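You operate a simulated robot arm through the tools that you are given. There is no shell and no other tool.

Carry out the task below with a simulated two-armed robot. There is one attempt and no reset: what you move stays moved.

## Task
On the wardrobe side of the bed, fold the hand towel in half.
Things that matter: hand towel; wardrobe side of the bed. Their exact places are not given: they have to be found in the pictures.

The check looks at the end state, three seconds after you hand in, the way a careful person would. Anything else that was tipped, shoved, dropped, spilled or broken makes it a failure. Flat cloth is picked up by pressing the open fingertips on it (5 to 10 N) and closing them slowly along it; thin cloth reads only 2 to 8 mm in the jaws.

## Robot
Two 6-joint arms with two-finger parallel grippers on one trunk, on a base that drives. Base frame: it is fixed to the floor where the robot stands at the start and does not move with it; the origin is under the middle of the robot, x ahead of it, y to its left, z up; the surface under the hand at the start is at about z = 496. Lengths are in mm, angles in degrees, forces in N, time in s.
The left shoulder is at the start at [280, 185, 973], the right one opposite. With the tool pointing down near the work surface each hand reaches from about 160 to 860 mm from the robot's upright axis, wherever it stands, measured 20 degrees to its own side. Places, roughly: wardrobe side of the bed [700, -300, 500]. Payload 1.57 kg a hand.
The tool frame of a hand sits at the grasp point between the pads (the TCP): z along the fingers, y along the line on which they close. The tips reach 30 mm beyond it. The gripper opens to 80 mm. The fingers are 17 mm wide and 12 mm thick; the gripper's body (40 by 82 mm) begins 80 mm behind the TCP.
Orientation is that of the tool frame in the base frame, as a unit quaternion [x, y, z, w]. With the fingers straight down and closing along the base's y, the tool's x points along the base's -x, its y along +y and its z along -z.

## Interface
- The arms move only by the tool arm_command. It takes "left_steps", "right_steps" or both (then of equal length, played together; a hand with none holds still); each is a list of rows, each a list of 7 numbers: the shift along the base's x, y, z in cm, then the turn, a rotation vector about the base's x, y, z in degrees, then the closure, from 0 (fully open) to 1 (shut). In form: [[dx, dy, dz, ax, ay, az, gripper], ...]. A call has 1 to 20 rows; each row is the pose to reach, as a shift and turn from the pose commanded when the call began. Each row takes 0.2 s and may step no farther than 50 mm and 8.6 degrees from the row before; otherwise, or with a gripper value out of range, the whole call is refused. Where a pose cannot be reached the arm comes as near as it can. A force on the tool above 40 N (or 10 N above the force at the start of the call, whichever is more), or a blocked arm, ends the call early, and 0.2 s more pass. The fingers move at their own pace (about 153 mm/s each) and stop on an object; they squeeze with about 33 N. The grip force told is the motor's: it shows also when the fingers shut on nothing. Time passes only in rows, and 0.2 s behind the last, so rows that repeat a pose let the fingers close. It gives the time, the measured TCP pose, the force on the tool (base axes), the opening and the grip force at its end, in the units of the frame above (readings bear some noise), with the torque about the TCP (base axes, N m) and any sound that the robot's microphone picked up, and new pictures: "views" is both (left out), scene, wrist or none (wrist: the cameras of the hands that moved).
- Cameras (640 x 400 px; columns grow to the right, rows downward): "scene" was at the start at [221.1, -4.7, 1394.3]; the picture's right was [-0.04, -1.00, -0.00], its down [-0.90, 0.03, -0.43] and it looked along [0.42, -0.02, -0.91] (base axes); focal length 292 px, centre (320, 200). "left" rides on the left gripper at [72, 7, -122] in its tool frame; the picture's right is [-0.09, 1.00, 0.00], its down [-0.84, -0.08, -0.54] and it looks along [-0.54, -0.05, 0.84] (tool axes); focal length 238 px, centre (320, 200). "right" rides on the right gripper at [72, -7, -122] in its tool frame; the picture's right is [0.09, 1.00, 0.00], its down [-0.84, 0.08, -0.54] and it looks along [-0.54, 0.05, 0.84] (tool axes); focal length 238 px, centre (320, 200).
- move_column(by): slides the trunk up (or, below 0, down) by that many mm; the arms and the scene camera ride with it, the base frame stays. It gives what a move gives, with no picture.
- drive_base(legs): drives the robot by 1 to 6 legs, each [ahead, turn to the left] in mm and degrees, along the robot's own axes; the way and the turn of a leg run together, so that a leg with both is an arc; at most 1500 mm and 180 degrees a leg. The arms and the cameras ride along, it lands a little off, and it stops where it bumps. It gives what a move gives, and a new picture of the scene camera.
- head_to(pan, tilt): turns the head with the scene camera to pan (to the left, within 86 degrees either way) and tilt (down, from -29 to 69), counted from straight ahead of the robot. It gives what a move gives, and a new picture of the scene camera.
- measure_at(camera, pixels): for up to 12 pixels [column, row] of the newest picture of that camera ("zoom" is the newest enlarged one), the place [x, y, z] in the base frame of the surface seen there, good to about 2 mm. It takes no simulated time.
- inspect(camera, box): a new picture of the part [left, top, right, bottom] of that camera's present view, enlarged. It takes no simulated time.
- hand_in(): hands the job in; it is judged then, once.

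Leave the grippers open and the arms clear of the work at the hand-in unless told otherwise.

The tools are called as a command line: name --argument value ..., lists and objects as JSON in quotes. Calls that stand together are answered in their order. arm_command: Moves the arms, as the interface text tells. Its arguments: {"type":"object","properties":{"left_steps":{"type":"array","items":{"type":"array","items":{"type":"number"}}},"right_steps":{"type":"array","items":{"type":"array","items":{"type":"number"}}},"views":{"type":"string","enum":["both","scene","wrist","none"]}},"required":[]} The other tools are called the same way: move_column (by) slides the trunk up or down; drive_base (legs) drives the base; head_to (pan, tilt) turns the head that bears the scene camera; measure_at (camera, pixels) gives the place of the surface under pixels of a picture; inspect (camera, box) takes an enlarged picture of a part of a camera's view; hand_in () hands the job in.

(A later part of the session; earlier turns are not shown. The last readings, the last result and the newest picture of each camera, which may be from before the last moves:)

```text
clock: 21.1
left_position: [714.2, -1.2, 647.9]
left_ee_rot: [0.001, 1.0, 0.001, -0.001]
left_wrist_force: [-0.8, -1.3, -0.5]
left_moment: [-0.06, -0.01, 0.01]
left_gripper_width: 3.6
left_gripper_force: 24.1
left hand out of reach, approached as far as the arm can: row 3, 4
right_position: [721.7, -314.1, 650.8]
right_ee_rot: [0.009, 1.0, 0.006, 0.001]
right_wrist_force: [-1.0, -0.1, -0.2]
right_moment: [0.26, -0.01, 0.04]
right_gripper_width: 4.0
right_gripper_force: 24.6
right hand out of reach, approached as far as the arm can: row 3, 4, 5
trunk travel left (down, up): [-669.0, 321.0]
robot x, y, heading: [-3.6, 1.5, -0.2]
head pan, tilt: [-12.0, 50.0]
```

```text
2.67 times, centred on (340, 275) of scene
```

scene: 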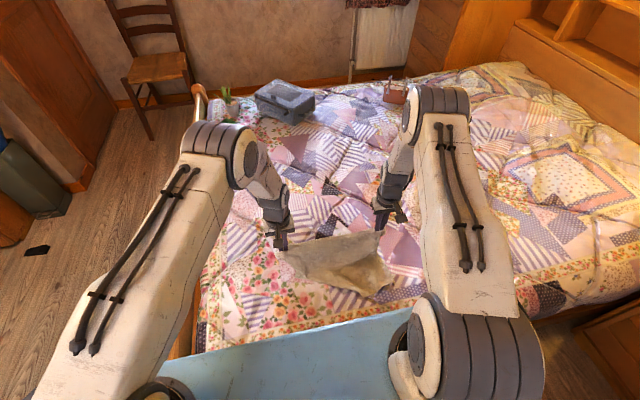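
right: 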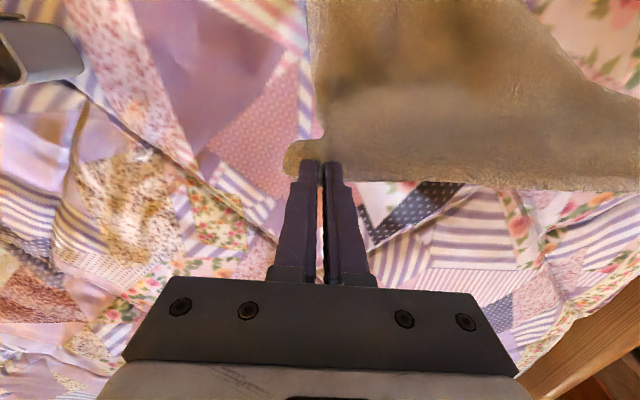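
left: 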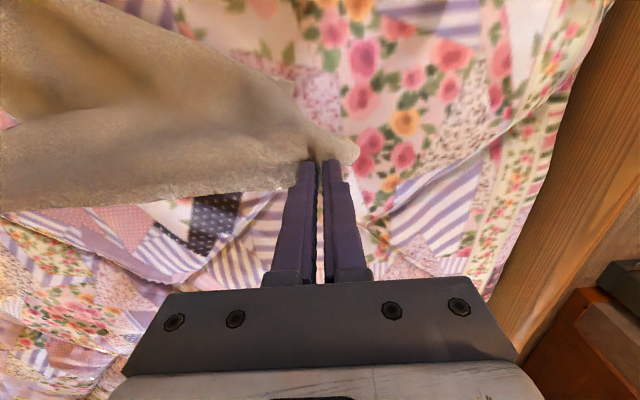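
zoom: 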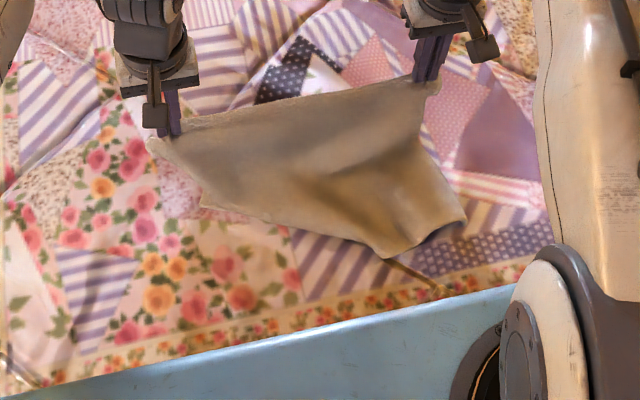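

The arms are back to normal, still holding the edge, but the towel was dragged and rumpled. I'll lift it clear so it hangs straight and lay it down again. This time the free edge goes down at the far side, and the held edge folds away from me, since the edge in the jaws points that way. First, lift it.

arm_command --left_steps '[[0, 0, 1.5, 0, 0, 0, 1], [0, 0, 3.5, 0, 0, 0, 1], [0, 0, 5.5, 0, 0, 0, 1], [0, 0, 7.5, 0, 0, 0, 1], [0, 0, 9.5, 0, 0, 0, 1], [0, 0, 11.5, 0, 0, 0, 1], [0, 0, 13.5, 0, 0, 0, 1], [0, 0, 15.5, 0, 0, 0, 1], [0, 0, 17.5, 0, 0, 0, 1], [0, 0, 19, 0, 0, 0, 1], [0, 0, 20, 0, 0, 0, 1], [0, 0, 20, 0, 0, 0, 1], [0, 0, 20, 0, 0, 0, 1]]' --right_steps '[[0, 0, 1.5, 0, 0, 0, 1], [0, 0, 3.5, 0, 0, 0, 1], [0, 0, 5.5, 0, 0, 0, 1], [0, 0, 7.5, 0, 0, 0, 1], [0, 0, 9.5, 0, 0, 0, 1], [0, 0, 11.5, 0, 0, 0, 1], [0, 0, 13.5, 0, 0, 0, 1], [0, 0, 15.5, 0, 0, 0, 1], [0, 0, 17.5, 0, 0, 0, 1], [0, 0, 19, 0, 0, 0, 1], [0, 0, 20, 0, 0, 0, 1], [0, 0, 20, 0, 0, 0, 1], [0, 0, 20, 0, 0, 0, 1]]'

inspect --camera "scene" --box '[220, 170, 460, 330]'

```text
clock: 23.9
left_position: [714.4, -1.9, 847.9]
left_ee_rot: [0.001, 1.0, 0.002, 0.0]
left_wrist_force: [0.0, -2.8, -0.1]
left_moment: [-0.07, -0.02, 0.02]
left_gripper_width: 3.6
left_gripper_force: 24.6
right_position: [720.8, -317.4, 852.3]
right_ee_rot: [0.001, 1.0, 0.001, -0.001]
right_wrist_force: [-1.0, 3.1, -0.4]
right_moment: [0.15, -0.02, 0.0]
right_gripper_width: 3.7
right_gripper_force: 24.8
trunk travel left (down, up): [-669.0, 321.0]
robot x, y, heading: [1.3, 1.1, 0.0]
head pan, tilt: [-12.0, 50.0]
```

scene: 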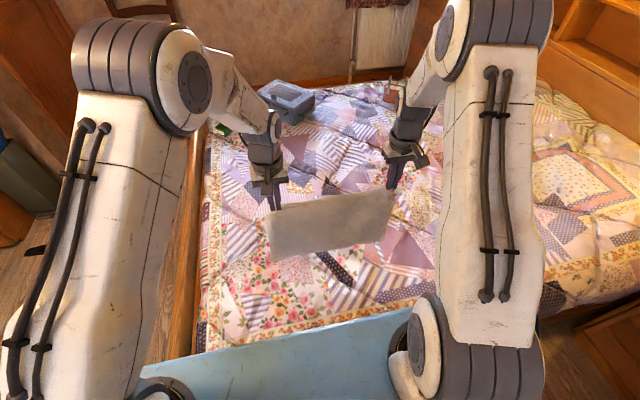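
right: 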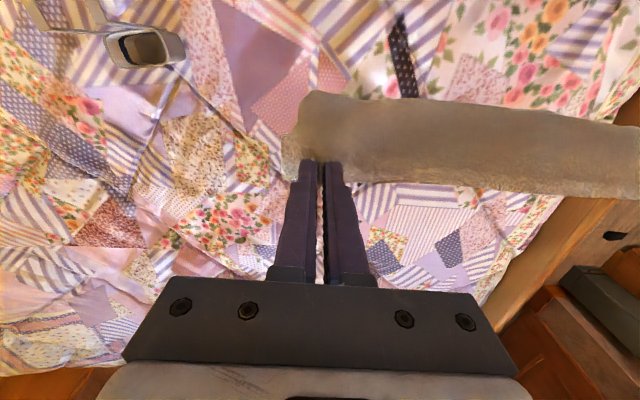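
left: 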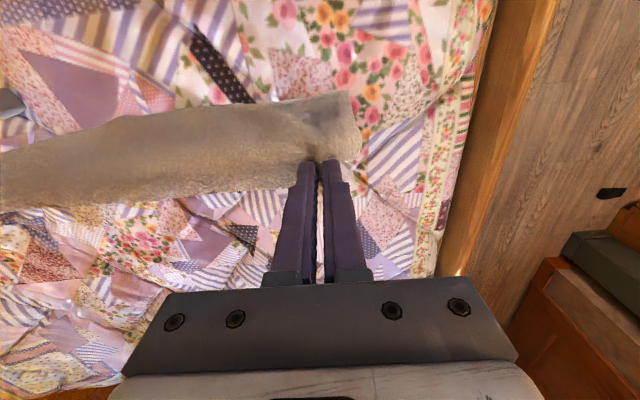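

```text
2.50 times, centred on (340, 250) of scene
```

zoom: 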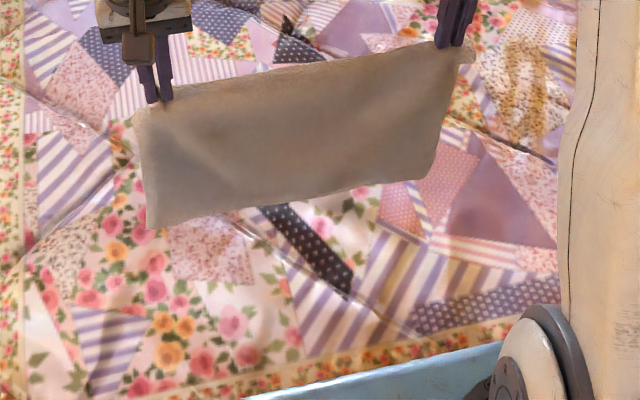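

The towel now hangs cleanly between the hands. I measure its bottom edge and held edge.

measure_at --camera "zoom" --pixels '[[152, 225], [200, 219], [280, 203], [360, 188], [425, 177], [300, 130], [300, 70], [140, 118], [470, 55], [435, 100]]'

```text
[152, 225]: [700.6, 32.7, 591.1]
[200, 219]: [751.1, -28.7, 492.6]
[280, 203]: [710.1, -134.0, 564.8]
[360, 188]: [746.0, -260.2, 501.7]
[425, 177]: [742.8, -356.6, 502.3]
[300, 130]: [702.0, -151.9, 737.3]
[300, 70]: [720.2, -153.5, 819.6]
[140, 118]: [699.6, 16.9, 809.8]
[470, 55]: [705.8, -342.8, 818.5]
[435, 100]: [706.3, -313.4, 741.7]
```

The sheet hangs about 257 mm below the tips. I level the hands, carry the towel forward so its bottom edge is over x≈775, and let the swing settle.

arm_command --left_steps '[[0.7, 0, 0, 0, 0, 0, 1], [1.7, 0.1, 0, 0, 0, 0, 1], [2.8, 0.2, 0, 0, 0, 0, 1], [3.9, 0.2, 0, 0, 0, 0, 1], [5, 0.2, 0, 0, 0, 0, 1], [6, 0.2, -0.5, 0, 0, 0, 1], [6.7, 0.2, -1, 0, 0, 0, 1], [7.1, 0.2, -1.5, 0, 0, 0, 1], [7.1, 0.2, -2, 0, 0, 0, 1], [7.1, 0.2, -2.5, 0, 0, 0, 1], [7.1, 0.2, -2.5, 0, 0, 0, 1], [7.1, 0.2, -2.5, 0, 0, 0, 1]]' --right_steps '[[0.5, 0, -0.1, 0, 0, 0, 1], [1.3, 0, -0.2, 0, 0, 0, 1], [2.3, 0, -0.4, 0, 0, 0, 1], [3.3, 0, -0.4, 0, 0, 0, 1], [4.4, 0, -0.4, 0, 0, 0, 1], [5.4, 0, -0.9, 0, 0, 0, 1], [6.1, 0, -1.4, 0, 0, 0, 1], [6.4, 0, -1.9, 0, 0, 0, 1], [6.4, 0, -2.4, 0, 0, 0, 1], [6.4, 0, -2.9, 0, 0, 0, 1], [6.4, 0, -2.9, 0, 0, 0, 1], [6.4, 0, -2.9, 0, 0, 0, 1]]'

inspect --camera "scene" --box '[220, 150, 460, 310]'

```text
clock: 26.4
left_position: [784.9, 0.9, 825.6]
left_ee_rot: [0.001, 1.0, 0.002, -0.001]
left_wrist_force: [0.1, -5.0, -0.6]
left_moment: [-0.15, 0.01, 0.07]
left_gripper_width: 3.6
left_gripper_force: 24.6
right_position: [785.0, -316.9, 820.7]
right_ee_rot: [0.001, 1.0, 0.002, -0.001]
right_wrist_force: [-0.2, 4.8, 0.1]
right_moment: [0.21, 0.05, 0.03]
right_gripper_width: 4.1
right_gripper_force: 24.5
trunk travel left (down, up): [-669.0, 321.0]
robot x, y, heading: [1.3, 0.6, -0.1]
head pan, tilt: [-12.0, 50.0]
```

scene: 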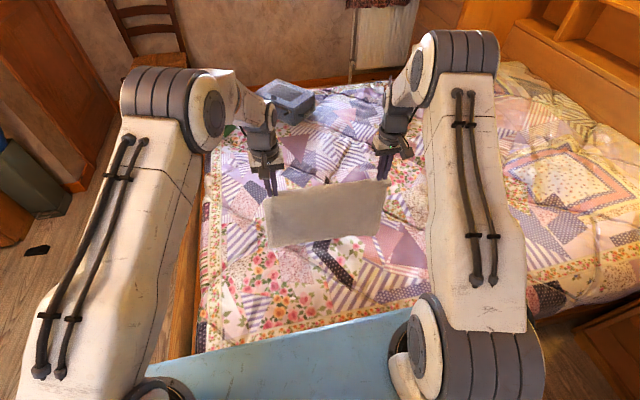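
right: 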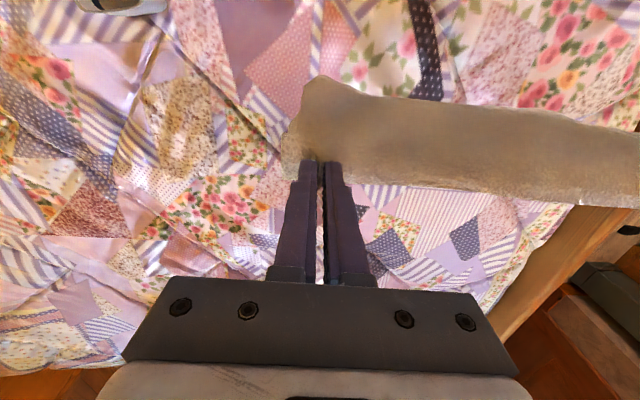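
left: 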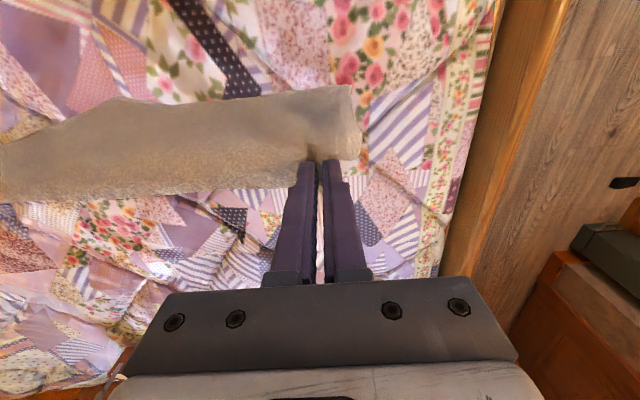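

```text
2.50 times, centred on (340, 230) of scene
```

zoom: 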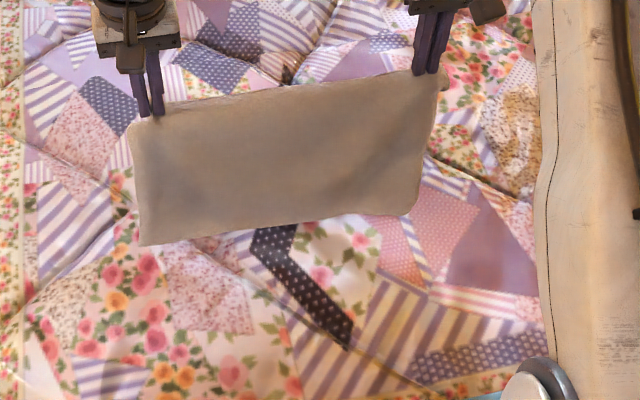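

The towel is level and taut. I measure the bottom edge once more for the touchdown line.

measure_at --camera "zoom" --pixels '[[146, 238], [200, 231], [280, 218], [360, 207], [405, 208], [280, 160], [280, 105], [132, 125], [445, 80], [410, 200]]'

```text
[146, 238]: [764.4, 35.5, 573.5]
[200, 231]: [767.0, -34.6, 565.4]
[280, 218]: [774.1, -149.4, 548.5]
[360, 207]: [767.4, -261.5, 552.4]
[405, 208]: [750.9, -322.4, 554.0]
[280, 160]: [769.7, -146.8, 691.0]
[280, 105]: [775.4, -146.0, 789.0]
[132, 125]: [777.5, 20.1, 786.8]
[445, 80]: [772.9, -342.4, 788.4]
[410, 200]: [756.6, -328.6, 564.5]
```

Touchdown line is about x≈768. I lower the towel and draw the hands toward me at the same rate so the lower half is laid out, checking midway.

arm_command --left_steps '[[0, -0.1, -1, 0, 0, 0, 1], [0, -0.1, -2, 0, 0, 0, 1], [-0.3, -0.1, -3, 0, 0, 0, 1], [-0.8, -0.1, -3.8, 0, 0, 0, 1], [-1.5, -0.1, -4.6, 0, 0, 0, 1], [-2.3, -0.1, -5.4, 0, 0, 0, 1], [-3.1, -0.1, -6.2, 0, 0, 0, 1], [-3.9, -0.1, -7, 0, 0, 0, 1], [-4.7, -0.1, -7.8, 0, 0, 0, 1], [-5.5, -0.1, -8.6, 0, 0, 0, 1], [-5.5, -0.1, -8.6, 0, 0, 0, 1]]' --right_steps '[[0, 0.1, -1, 0, 0, 0, 1], [0, 0.1, -2, 0, 0, 0, 1], [-0.3, 0.1, -3, 0, 0, 0, 1], [-0.8, 0.1, -3.8, 0, 0, 0, 1], [-1.5, 0.1, -4.6, 0, 0, 0, 1], [-2.3, 0.1, -5.4, 0, 0, 0, 1], [-3.1, 0.1, -6.2, 0, 0, 0, 1], [-3.9, 0.1, -7, 0, 0, 0, 1], [-4.7, 0.1, -7.8, 0, 0, 0, 1], [-5.5, 0.1, -8.6, 0, 0, 0, 1], [-5.5, 0.1, -8.6, 0, 0, 0, 1]]'

inspect --camera "scene" --box '[220, 150, 460, 310]'

```text
clock: 28.9
left_position: [730.2, -0.3, 738.2]
left_ee_rot: [0.001, 1.0, 0.002, -0.001]
left_wrist_force: [0.1, -3.2, -0.4]
left_moment: [-0.1, -0.01, 0.03]
left_gripper_width: 3.6
left_gripper_force: 23.9
right_position: [729.8, -317.9, 736.1]
right_ee_rot: [0.002, 1.0, 0.001, 0.0]
right_wrist_force: [1.0, 3.2, -0.8]
right_moment: [0.13, 0.0, 0.03]
right_gripper_width: 3.6
right_gripper_force: 24.7
trunk travel left (down, up): [-669.0, 321.0]
robot x, y, heading: [1.7, -1.7, -0.1]
head pan, tilt: [-12.0, 50.0]
```

scene: 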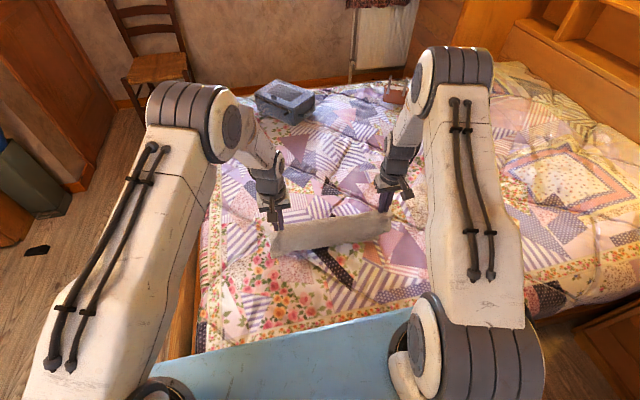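
right: 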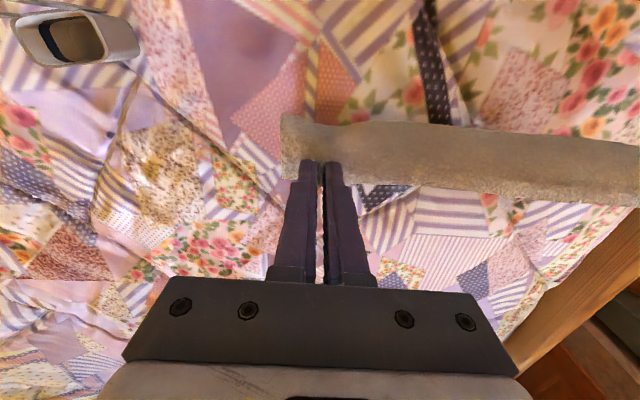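
left: 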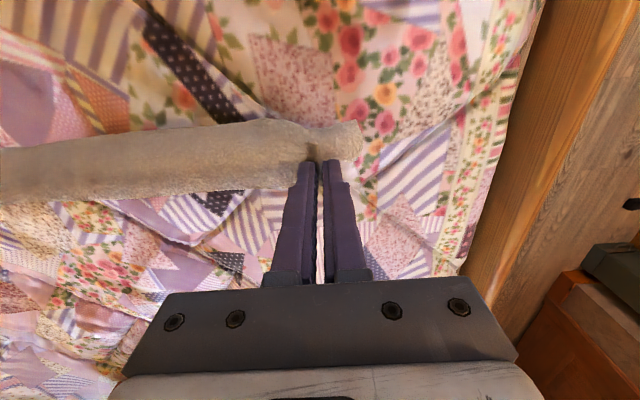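

```text
2.50 times, centred on (340, 230) of scene
```

zoom: 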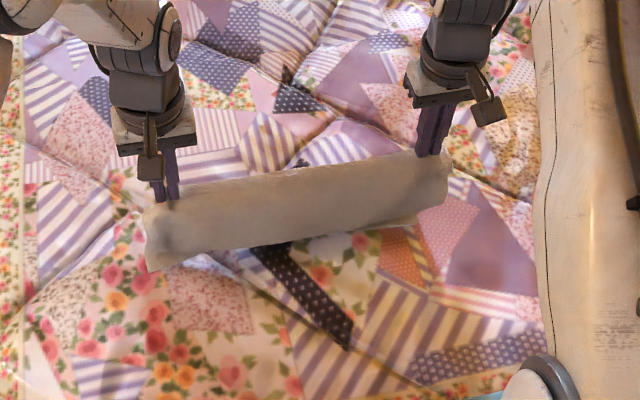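

The lower part is hidden behind the hanging part. I measure the visible lower boundary of the sheet to learn where it bends onto the bed.

measure_at --camera "zoom" --pixels '[[155, 265], [200, 252], [280, 238], [340, 229], [410, 220], [280, 225], [280, 210], [280, 190], [435, 200], [300, 170]]'

inspect --camera "right" --box '[260, 90, 460, 220]'

```text
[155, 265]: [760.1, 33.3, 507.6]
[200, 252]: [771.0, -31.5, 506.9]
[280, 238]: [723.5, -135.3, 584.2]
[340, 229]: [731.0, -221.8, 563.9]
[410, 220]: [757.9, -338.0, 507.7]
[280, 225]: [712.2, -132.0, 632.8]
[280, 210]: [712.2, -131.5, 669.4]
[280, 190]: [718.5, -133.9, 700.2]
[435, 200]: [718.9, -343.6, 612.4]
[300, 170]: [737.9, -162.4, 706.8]
```

```text
3.08 times, centred on (360, 155) of right
```

zoom: 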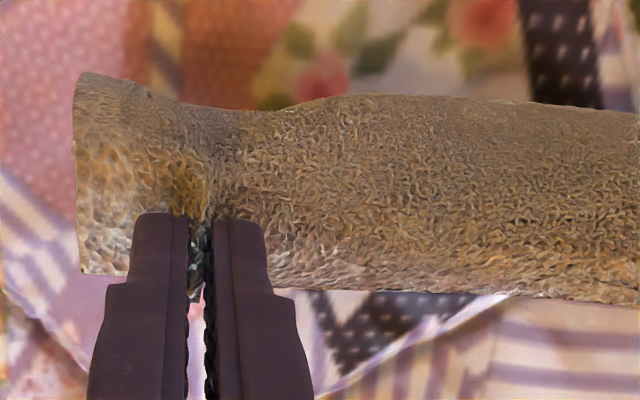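

The sheet now slopes forward to the bed, with its free edge near x≈772. I continue toward tip (650, 626), where half of it should lie on the bed.

arm_command --left_steps '[[-0.8, 0, -0.8, 0, 0, 0, 1], [-1.6, 0, -1.6, 0, 0, 0, 1], [-2.4, 0, -2.4, 0, 0, 0, 1], [-3.2, 0, -3.2, 0, 0, 0, 1], [-4, 0, -4, 0, 0, 0, 1], [-4.8, 0, -4.8, 0, 0, 0, 1], [-5.6, 0, -5.6, 0, 0, 0, 1], [-6.4, 0, -6.4, 0, 0, 0, 1], [-7.2, 0, -7.2, 0, 0, 0, 1], [-8, 0, -8.2, 0, 0, 0, 1], [-8, 0, -8.2, 0, 0, 0, 1]]' --right_steps '[[-0.8, 0, -0.8, 0, 0, 0, 1], [-1.6, 0, -1.6, 0, 0, 0, 1], [-2.4, 0, -2.4, 0, 0, 0, 1], [-3.2, 0, -3.2, 0, 0, 0, 1], [-4, 0, -4, 0, 0, 0, 1], [-4.8, 0, -4.8, 0, 0, 0, 1], [-5.6, 0, -5.6, 0, 0, 0, 1], [-6.4, 0, -6.4, 0, 0, 0, 1], [-7.2, 0, -7.2, 0, 0, 0, 1], [-8, 0, -8.2, 0, 0, 0, 1], [-8, 0, -8.2, 0, 0, 0, 1]]'

inspect --camera "scene" --box '[220, 170, 460, 330]'

```text
clock: 31.2
left_position: [649.1, -0.3, 655.9]
left_ee_rot: [0.001, 1.0, 0.002, -0.001]
left_wrist_force: [0.8, -3.9, 0.7]
left_moment: [-0.09, -0.03, 0.03]
left_gripper_width: 3.9
left_gripper_force: 25.0
right_position: [650.3, -317.3, 654.3]
right_ee_rot: [0.0, 1.0, 0.001, -0.001]
right_wrist_force: [-0.2, 3.4, -0.4]
right_moment: [0.14, -0.02, 0.03]
right_gripper_width: 3.7
right_gripper_force: 24.1
trunk travel left (down, up): [-669.0, 321.0]
robot x, y, heading: [-2.4, -1.1, -0.5]
head pan, tilt: [-12.0, 50.0]
```

scene: 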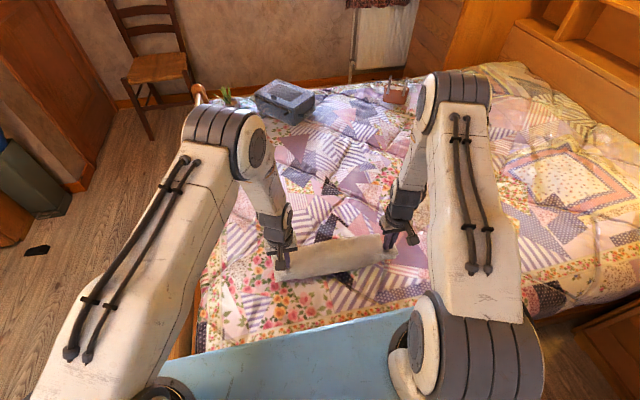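
right: 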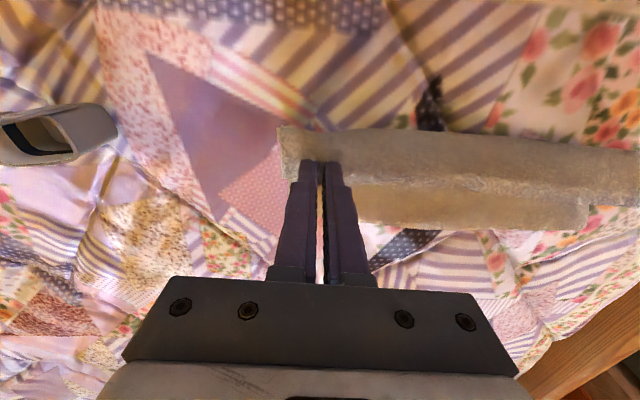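
left: 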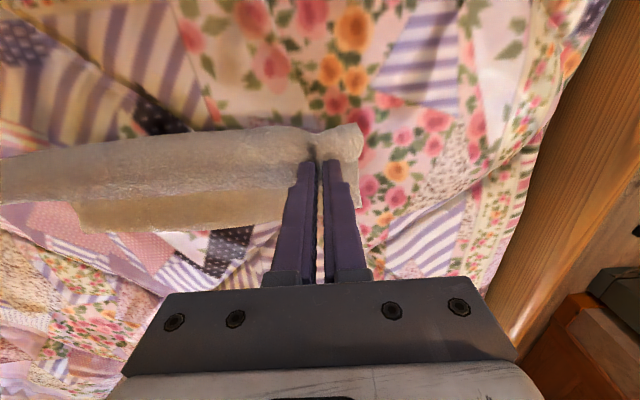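

```text
2.50 times, centred on (340, 250) of scene
```

zoom: 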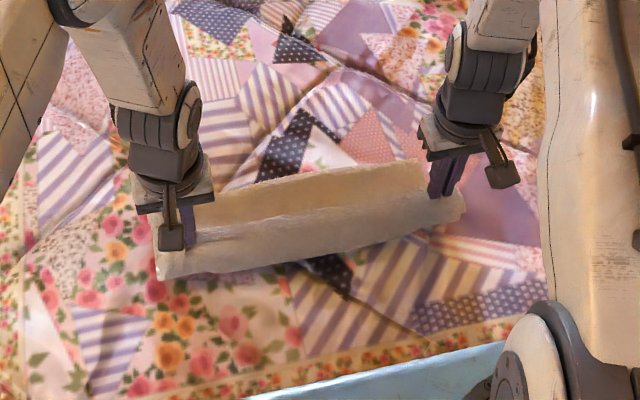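

The laid far part is now visible beyond the held edge (zoom rows 160-215). I measure its free edge and the sheet profile.

measure_at --camera "zoom" --pixels '[[230, 190], [280, 180], [340, 170], [415, 160], [300, 195], [300, 205], [300, 220], [300, 240], [300, 258], [165, 272], [455, 215], [380, 246]]'

measure_at --camera "left" --pixels '[[85, 230], [60, 222], [150, 228], [250, 220], [150, 210], [358, 205]]'

measure_at --camera "right" --pixels '[[588, 226], [500, 227], [400, 222], [360, 218], [500, 205], [560, 140]]'

```text
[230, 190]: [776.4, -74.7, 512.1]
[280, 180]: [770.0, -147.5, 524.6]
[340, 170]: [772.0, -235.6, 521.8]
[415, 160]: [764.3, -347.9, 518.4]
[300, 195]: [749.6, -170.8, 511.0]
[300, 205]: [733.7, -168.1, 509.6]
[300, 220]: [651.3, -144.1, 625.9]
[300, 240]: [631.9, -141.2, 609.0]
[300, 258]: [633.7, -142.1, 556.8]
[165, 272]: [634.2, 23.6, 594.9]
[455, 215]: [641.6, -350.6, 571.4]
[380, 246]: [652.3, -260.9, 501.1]
```

```text
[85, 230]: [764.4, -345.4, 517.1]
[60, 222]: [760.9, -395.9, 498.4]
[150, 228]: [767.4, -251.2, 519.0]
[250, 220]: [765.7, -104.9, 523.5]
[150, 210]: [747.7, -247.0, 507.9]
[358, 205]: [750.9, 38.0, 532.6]
```

```text
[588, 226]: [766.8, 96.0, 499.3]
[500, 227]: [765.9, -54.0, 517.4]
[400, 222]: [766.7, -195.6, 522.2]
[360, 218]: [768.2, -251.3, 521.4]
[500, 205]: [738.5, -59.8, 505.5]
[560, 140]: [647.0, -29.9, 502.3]
```

The free far edge is at x≈768 (curled up slightly), so the fold line belongs near x≈633. I ease the hands a little farther back to lay more down, then swing up and over, away from me, stopping above the far edge to check.

arm_command --left_steps '[[-1.3, 0, -0.5, 0, 0, 0, 1], [-2.6, 0, -1, 0, 0, 0, 1], [-4, 0, -1.6, 0, 0, 0, 1], [-3.2, 0, -0.8, 0, 0, 0, 1], [-2, 0, -0.1, 0, 0, 0, 1], [-0.5, 0, 0.2, 0, 0, 0, 1], [1, 0, 0, 0, 0, 0, 1], [2.5, 0, -0.5, 0, 0, 0, 1], [4, 0, -1.2, 0, 0, 0, 1], [5.4, 0, -2.2, 0, 0, 0, 1], [6.7, 0, -3.4, 0, 0, 0, 1], [7.8, 0, -4.8, 0, 0, 0, 1], [8.6, 0, -5.8, 0, 0, 0, 1], [8.6, 0, -5.8, 0, 0, 0, 1]]' --right_steps '[[-1.3, 0, -0.5, 0, 0, 0, 1], [-2.6, 0, -1, 0, 0, 0, 1], [-4, 0, -1.6, 0, 0, 0, 1], [-3.2, 0, -0.8, 0, 0, 0, 1], [-2, 0, -0.1, 0, 0, 0, 1], [-0.5, 0, 0.2, 0, 0, 0, 1], [1, 0, 0, 0, 0, 0, 1], [2.5, 0, -0.5, 0, 0, 0, 1], [4, 0, -1.2, 0, 0, 0, 1], [5.4, 0, -2.2, 0, 0, 0, 1], [6.7, 0, -3.4, 0, 0, 0, 1], [7.8, 0, -4.8, 0, 0, 0, 1], [8.6, 0, -5.8, 0, 0, 0, 1], [8.6, 0, -5.8, 0, 0, 0, 1]]'

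inspect --camera "scene" --box '[220, 170, 460, 330]'

```text
clock: 34.2
left_position: [735.2, 0.8, 596.8]
left_ee_rot: [0.001, 1.0, 0.002, -0.001]
left_wrist_force: [-0.3, -4.2, -0.9]
left_moment: [-0.14, -0.04, 0.02]
left_gripper_width: 3.8
left_gripper_force: 24.1
right_position: [738.4, -317.2, 595.5]
right_ee_rot: [0.001, 1.0, 0.001, 0.0]
right_wrist_force: [-0.7, 4.8, 0.5]
right_moment: [0.23, 0.01, 0.05]
right_gripper_width: 3.7
right_gripper_force: 24.6
trunk travel left (down, up): [-669.0, 321.0]
robot x, y, heading: [-0.6, 0.5, -0.1]
head pan, tilt: [-12.0, 50.0]
```

scene: 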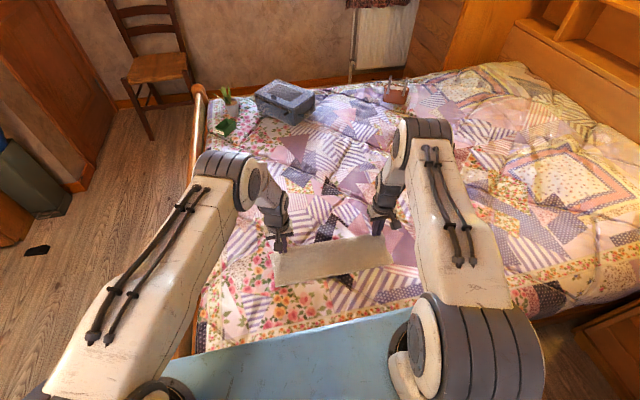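
right: 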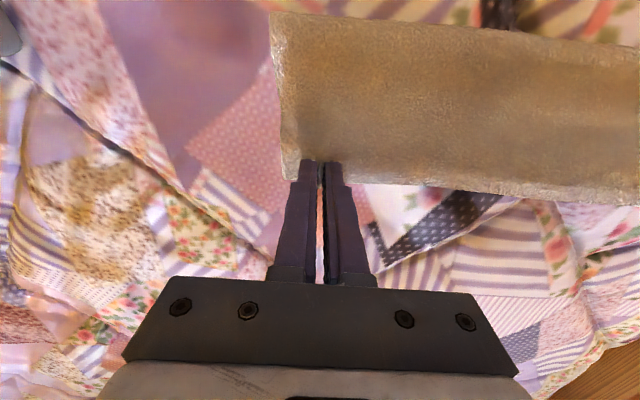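
left: 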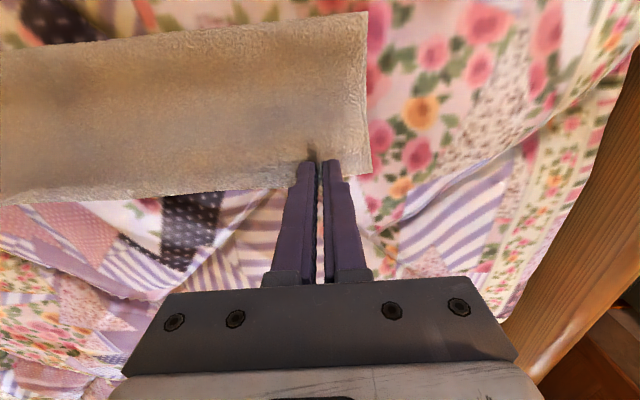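

```text
2.50 times, centred on (340, 250) of scene
```

zoom: 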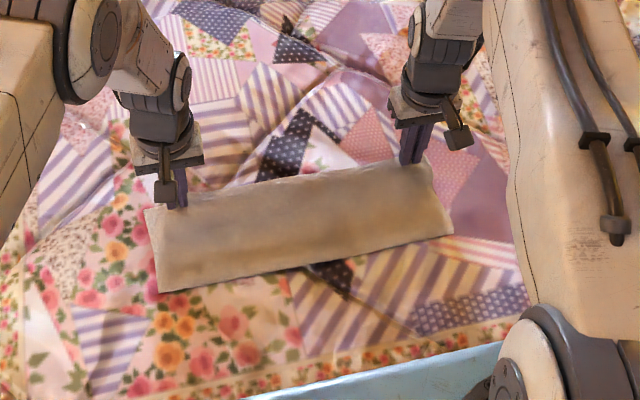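

Excellent shape: the upper layer trails neatly. I measure the fold line near me and the held edge.

measure_at --camera "zoom" --pixels '[[165, 288], [230, 277], [300, 262], [380, 248], [445, 234], [300, 240], [300, 220], [300, 200], [300, 182], [150, 212], [435, 170]]'

measure_at --camera "left" --pixels '[[368, 174], [250, 186], [100, 198], [20, 204], [366, 14], [200, 33], [369, 90]]'

measure_at --camera "right" --pixels '[[286, 175], [400, 182], [520, 192], [620, 203], [274, 16], [420, 26], [276, 90]]'

```text
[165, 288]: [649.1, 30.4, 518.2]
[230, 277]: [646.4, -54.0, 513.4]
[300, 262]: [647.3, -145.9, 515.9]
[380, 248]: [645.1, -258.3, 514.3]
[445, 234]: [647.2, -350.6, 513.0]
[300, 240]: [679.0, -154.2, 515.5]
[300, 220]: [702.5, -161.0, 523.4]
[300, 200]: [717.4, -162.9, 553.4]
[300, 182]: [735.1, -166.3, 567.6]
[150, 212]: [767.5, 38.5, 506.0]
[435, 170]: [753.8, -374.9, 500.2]
```

```text
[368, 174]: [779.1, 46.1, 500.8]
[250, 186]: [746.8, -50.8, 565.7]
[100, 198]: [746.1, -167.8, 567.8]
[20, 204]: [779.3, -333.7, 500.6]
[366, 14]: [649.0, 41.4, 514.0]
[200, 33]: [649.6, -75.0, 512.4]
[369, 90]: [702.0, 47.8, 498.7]
```

```text
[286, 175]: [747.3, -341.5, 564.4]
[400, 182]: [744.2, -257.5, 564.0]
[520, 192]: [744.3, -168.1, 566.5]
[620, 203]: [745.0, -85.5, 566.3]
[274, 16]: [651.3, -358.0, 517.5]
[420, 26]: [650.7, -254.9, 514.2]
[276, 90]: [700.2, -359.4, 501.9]
```

Fold line is at x≈647; the held edge is at x≈746, still 58 mm up. I look closely for the lower layer's far corners.

inspect --camera "scene" --box '[262, 230, 312, 290]'

inspect --camera "left" --box '[300, 120, 420, 200]'

inspect --camera "right" --box '[240, 120, 360, 200]'

```text
6.67 times, centred on (287, 260) of scene
```

zoom: 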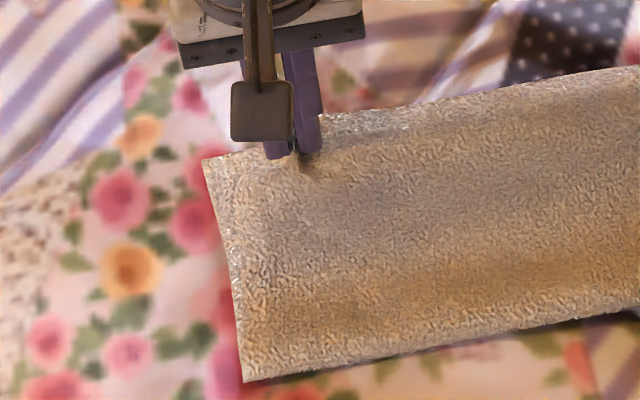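

```text
5.00 times, centred on (360, 160) of left
```

zoom: 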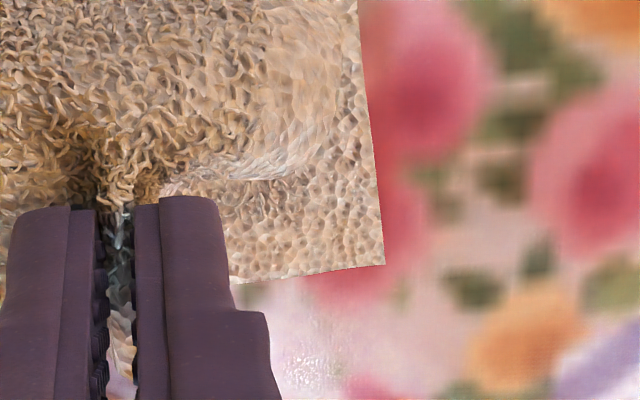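

```text
5.00 times, centred on (300, 160) of right
```

zoom: 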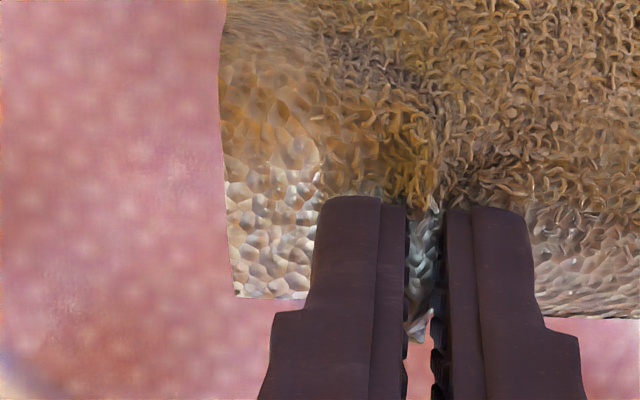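

measure_at --camera "left" --pixels '[[370, 171], [365, 172], [360, 172], [355, 170], [352, 174], [368, 160]]'

measure_at --camera "right" --pixels '[[285, 178], [290, 176], [285, 170], [282, 160], [294, 177], [280, 140]]'

```text
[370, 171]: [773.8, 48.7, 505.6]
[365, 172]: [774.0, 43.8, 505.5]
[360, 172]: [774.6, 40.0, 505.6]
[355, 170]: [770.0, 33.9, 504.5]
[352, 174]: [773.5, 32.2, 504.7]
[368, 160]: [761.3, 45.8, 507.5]
```

```text
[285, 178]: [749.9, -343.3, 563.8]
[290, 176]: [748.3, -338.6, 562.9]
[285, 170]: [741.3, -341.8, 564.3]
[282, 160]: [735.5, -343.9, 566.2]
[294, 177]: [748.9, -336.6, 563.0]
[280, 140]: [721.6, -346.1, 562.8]
```

The lower layer's far corner is at (775, 49), so the upper edge should land at x≈775, meaning tips at x≈762. I lower the hands along the arc until the tips are just above the layers.

arm_command --left_steps '[[0.5, 0.1, -0.8, 0, 0, 0, 1], [1.0, 0.2, -1.6, 0, 0, 0, 1], [1.4, 0.3, -2.4, 0, 0, 0, 1], [1.8, 0.3, -3.2, 0, 0, 0, 1], [2.1, 0.3, -4.0, 0, 0, 0, 1], [2.4, 0.3, -4.7, 0, 0, 0, 1], [2.6, 0.3, -5.2, 0, 0, 0, 1], [2.6, 0.3, -5.2, 0, 0, 0, 1]]' --right_steps '[[0.4, 0.1, -0.8, 0, 0, 0, 1], [0.9, 0.2, -1.6, 0, 0, 0, 1], [1.3, 0.3, -2.4, 0, 0, 0, 1], [1.7, 0.3, -3.2, 0, 0, 0, 1], [2.0, 0.3, -4.0, 0, 0, 0, 1], [2.3, 0.3, -4.7, 0, 0, 0, 1], [2.5, 0.3, -5.2, 0, 0, 0, 1], [2.5, 0.3, -5.2, 0, 0, 0, 1]]'

inspect --camera "scene" --box '[240, 200, 420, 320]'

```text
clock: 36.0
left_position: [761.3, 4.6, 546.2]
left_ee_rot: [0.0, 1.0, 0.002, -0.001]
left_wrist_force: [0.2, -4.1, 0.1]
left_moment: [-0.11, -0.01, 0.04]
left_gripper_width: 3.5
left_gripper_force: 24.6
right_position: [760.3, -314.0, 544.7]
right_ee_rot: [0.0, 1.0, 0.0, -0.002]
right_wrist_force: [0.0, 3.8, 1.1]
right_moment: [0.16, 0.01, 0.05]
right_gripper_width: 3.8
right_gripper_force: 24.7
trunk travel left (down, up): [-669.0, 321.0]
robot x, y, heading: [2.3, -1.3, 0.0]
head pan, tilt: [-12.0, 50.0]
```

scene: 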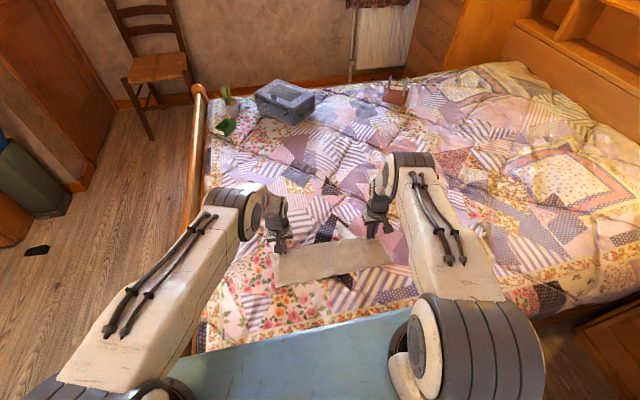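
right: 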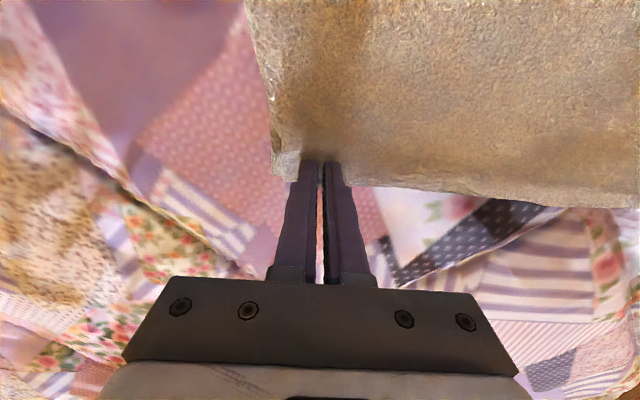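
left: 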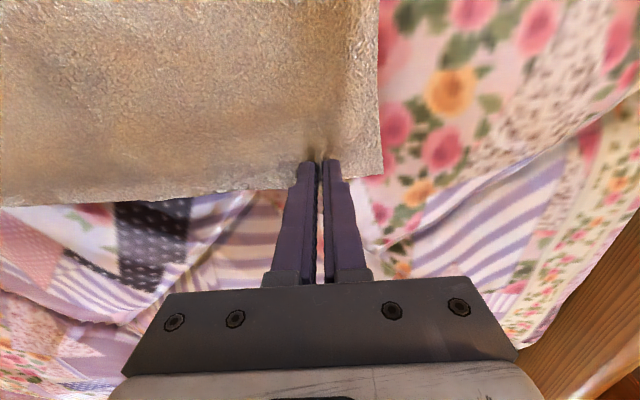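

```text
3.33 times, centred on (330, 260) of scene
```

zoom: 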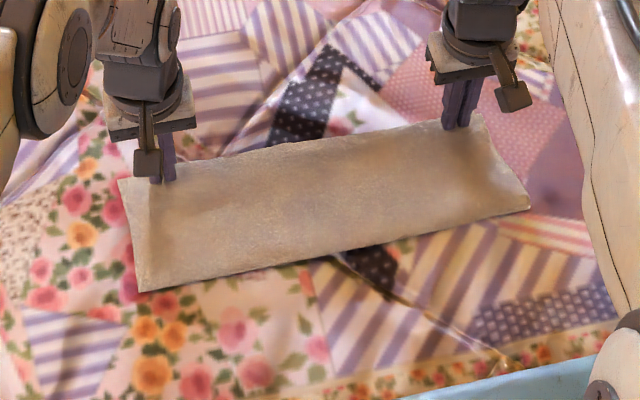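

The fold looks neat. I lower 3 mm more, open the jaws slowly, and then rise straight up.

arm_command --left_steps '[[0, 0, -0.3, 0, 0, 0, 1], [0, 0, -0.3, 0, 0, 0, 0.95], [0, 0, -0.3, 0, 0, 0, 0.88], [0, 0, -0.3, 0, 0, 0, 0.8], [0, 0, -0.2, 0, 0, 0, 0.72], [0, 0, -0.1, 0, 0, 0, 0.66], [0, 0, 0, 0, 0, 0, 0.66]]' --right_steps '[[0, 0, -0.3, 0, 0, 0, 1], [0, 0, -0.3, 0, 0, 0, 0.95], [0, 0, -0.3, 0, 0, 0, 0.88], [0, 0, -0.3, 0, 0, 0, 0.8], [0, 0, -0.2, 0, 0, 0, 0.72], [0, 0, -0.1, 0, 0, 0, 0.66], [0, 0, 0, 0, 0, 0, 0.66]]'

```text
clock: 37.6
left_position: [760.9, 2.4, 546.3]
left_ee_rot: [0.0, 1.0, 0.002, -0.001]
left_wrist_force: [0.6, 0.4, 0.1]
left_moment: [-0.01, 0.01, 0.02]
left_gripper_width: 27.2
left_gripper_force: 0.0
right_position: [761.5, -313.4, 543.0]
right_ee_rot: [0.001, 1.0, 0.0, -0.001]
right_wrist_force: [-0.4, 0.2, 1.2]
right_moment: [0.03, 0.0, -0.06]
right_gripper_width: 26.2
right_gripper_force: 0.0
trunk travel left (down, up): [-669.0, 321.0]
robot x, y, heading: [-1.4, -1.8, 0.3]
head pan, tilt: [-12.0, 50.0]
```

scene: 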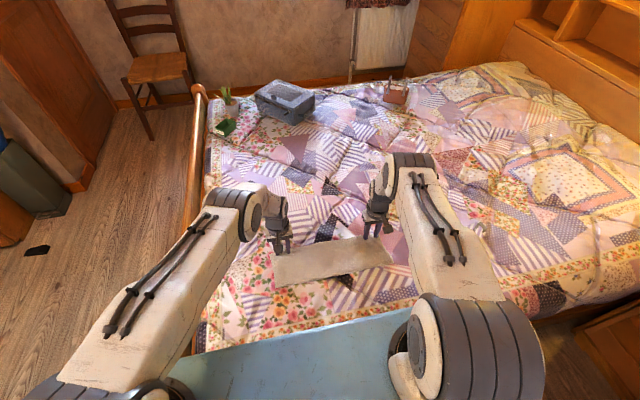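
right: 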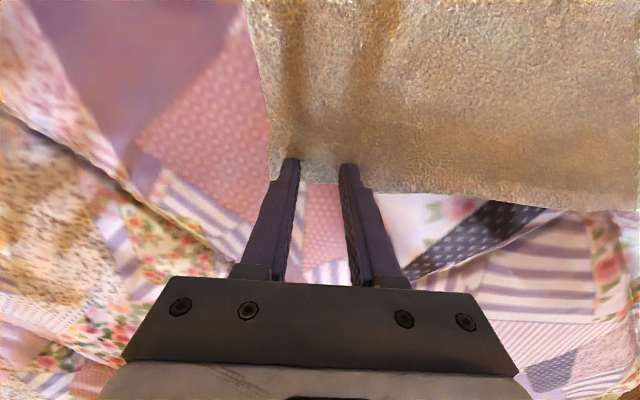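
left: 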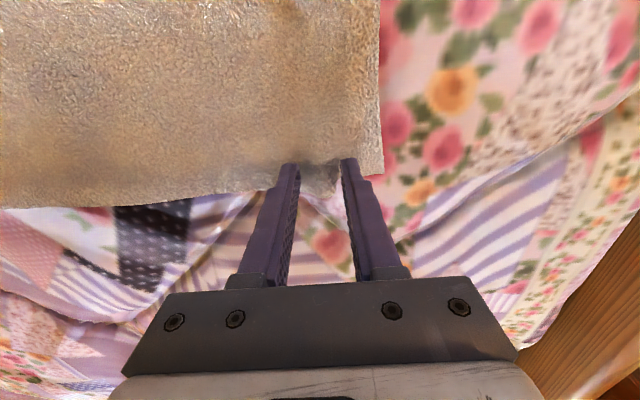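

The cloth is released and lies well. I raise both hands straight up, then look at the fold.

arm_command --left_steps '[[0, 0, 0.8, 0, 0, 0, 0.66], [0, 0, 2, 0, 0, 0, 0.66], [0, 0, 4, 0, 0, 0, 0.66], [0, 0, 7, 0, 0, 0, 0.66], [0, 0, 10, 0, 0, 0, 0.66], [0, 0, 12, 0, 0, 0, 0.66], [0, 0, 12, 0, 0, 0, 0.66]]' --right_steps '[[0, 0, 0.8, 0, 0, 0, 0.66], [0, 0, 2, 0, 0, 0, 0.66], [0, 0, 4, 0, 0, 0, 0.66], [0, 0, 7, 0, 0, 0, 0.66], [0, 0, 10, 0, 0, 0, 0.66], [0, 0, 12, 0, 0, 0, 0.66], [0, 0, 12, 0, 0, 0, 0.66]]'

inspect --camera "scene" --box '[250, 210, 420, 310]'

```text
clock: 39.2
left_position: [760.2, 2.4, 663.8]
left_ee_rot: [0.001, 1.0, 0.002, -0.001]
left_wrist_force: [-0.7, -0.3, -0.5]
left_moment: [0.02, 0.0, -0.02]
left_gripper_width: 27.1
left_gripper_force: 0.1
right_position: [760.4, -313.0, 663.7]
right_ee_rot: [0.001, 1.0, 0.001, -0.001]
right_wrist_force: [-0.2, 0.5, 1.0]
right_moment: [-0.01, 0.02, 0.0]
right_gripper_width: 27.2
right_gripper_force: 0.1
trunk travel left (down, up): [-669.0, 321.0]
robot x, y, heading: [0.1, 3.8, 0.1]
head pan, tilt: [-12.0, 50.0]
```

scene: 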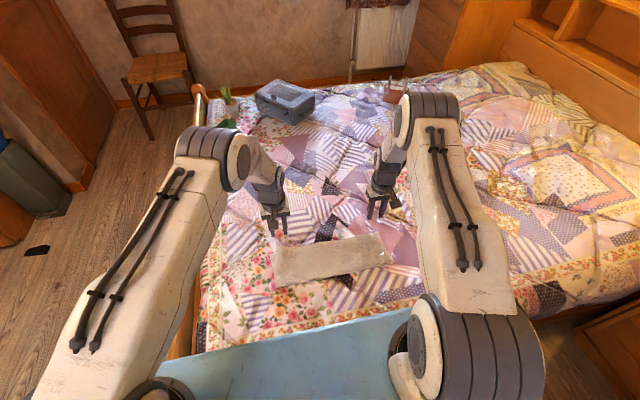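
right: 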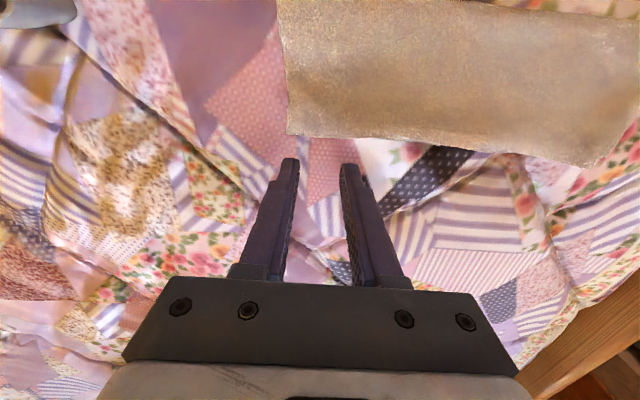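
left: 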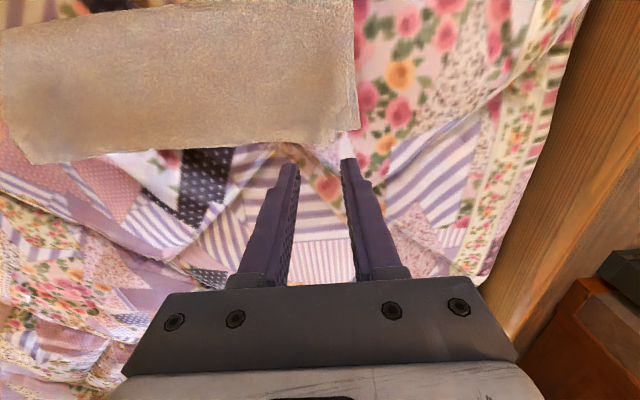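

```text
3.76 times, centred on (335, 260) of scene
```

zoom: 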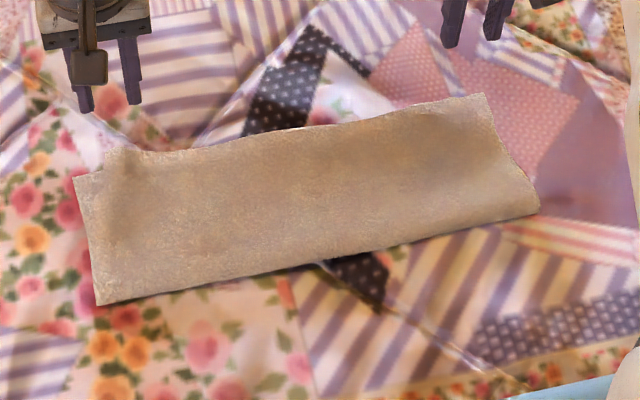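

The towel is folded in half. I check the edge alignment up close with the wrist cameras.

inspect --camera "left" --box '[200, 50, 400, 175]'

inspect --camera "right" --box '[260, 60, 460, 185]'

measure_at --camera "left" --pixels '[[357, 128], [340, 135], [325, 145], [300, 146], [250, 146], [150, 150], [50, 160], [32, 162], [200, 80], [300, 125], [200, 8], [300, 60]]'

measure_at --camera "right" --pixels '[[289, 132], [292, 100], [340, 135], [400, 138], [500, 150], [590, 163], [345, 40], [400, 100], [283, 40], [286, 70]]'

```text
3.20 times, centred on (300, 112) of left
```

zoom: 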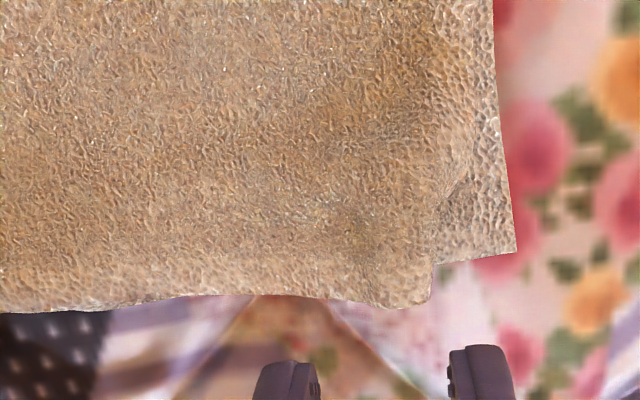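

```text
3.20 times, centred on (360, 122) of right
```

zoom: 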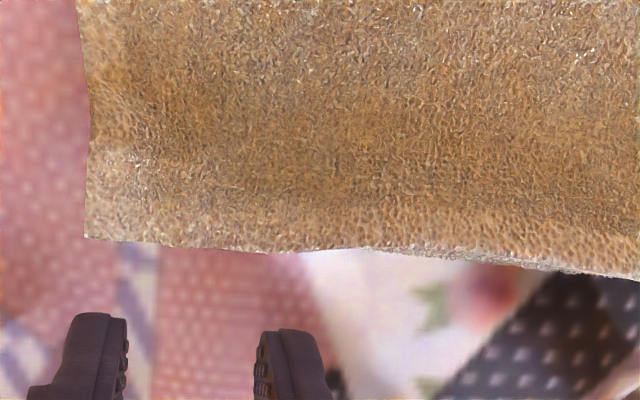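

```text
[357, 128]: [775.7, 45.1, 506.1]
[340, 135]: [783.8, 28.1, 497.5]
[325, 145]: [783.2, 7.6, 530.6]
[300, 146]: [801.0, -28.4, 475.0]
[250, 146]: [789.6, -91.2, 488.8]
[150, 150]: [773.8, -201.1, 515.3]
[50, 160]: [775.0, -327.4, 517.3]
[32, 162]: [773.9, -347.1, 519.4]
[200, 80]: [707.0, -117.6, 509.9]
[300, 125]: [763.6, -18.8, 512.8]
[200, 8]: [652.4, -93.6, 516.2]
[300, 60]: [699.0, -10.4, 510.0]
```

```text
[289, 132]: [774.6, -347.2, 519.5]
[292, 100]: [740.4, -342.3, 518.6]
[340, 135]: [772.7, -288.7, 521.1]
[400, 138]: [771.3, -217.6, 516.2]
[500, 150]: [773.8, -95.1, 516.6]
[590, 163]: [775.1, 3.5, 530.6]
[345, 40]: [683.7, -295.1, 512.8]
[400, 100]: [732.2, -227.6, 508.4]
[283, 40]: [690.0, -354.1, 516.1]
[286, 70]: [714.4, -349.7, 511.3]
```

The right side is aligned well. At the left far corner a pinch ridge is still standing (z≈530 near y≈8), and the upper corner sits about 30 mm inside the lower one. I measure this ridge more closely so that I can spread it flat.

inspect --camera "left" --box '[270, 80, 370, 150]'

measure_at --camera "left" --pixels '[[290, 138], [300, 138], [307, 138], [314, 138], [320, 138], [326, 138], [331, 138], [336, 133], [340, 125], [310, 120], [325, 120], [335, 115]]'

```text
5.71 times, centred on (320, 115) of left
```

zoom: 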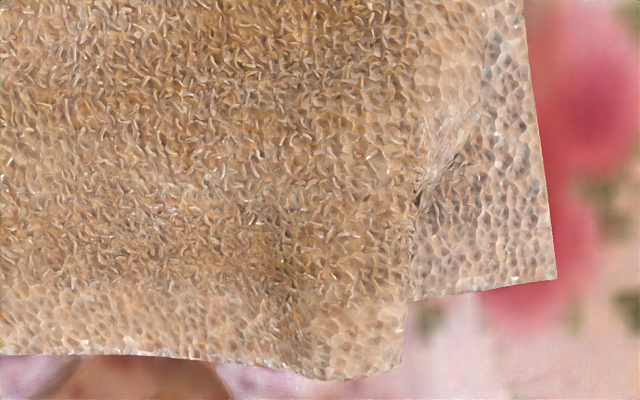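

```text
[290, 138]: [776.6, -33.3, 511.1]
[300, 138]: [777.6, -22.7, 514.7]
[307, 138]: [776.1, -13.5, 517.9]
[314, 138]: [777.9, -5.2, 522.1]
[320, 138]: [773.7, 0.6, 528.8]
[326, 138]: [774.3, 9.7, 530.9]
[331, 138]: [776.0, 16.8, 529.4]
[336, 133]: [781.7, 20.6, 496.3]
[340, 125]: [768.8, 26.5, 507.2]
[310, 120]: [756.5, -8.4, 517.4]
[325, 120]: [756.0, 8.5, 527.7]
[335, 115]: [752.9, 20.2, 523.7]
```

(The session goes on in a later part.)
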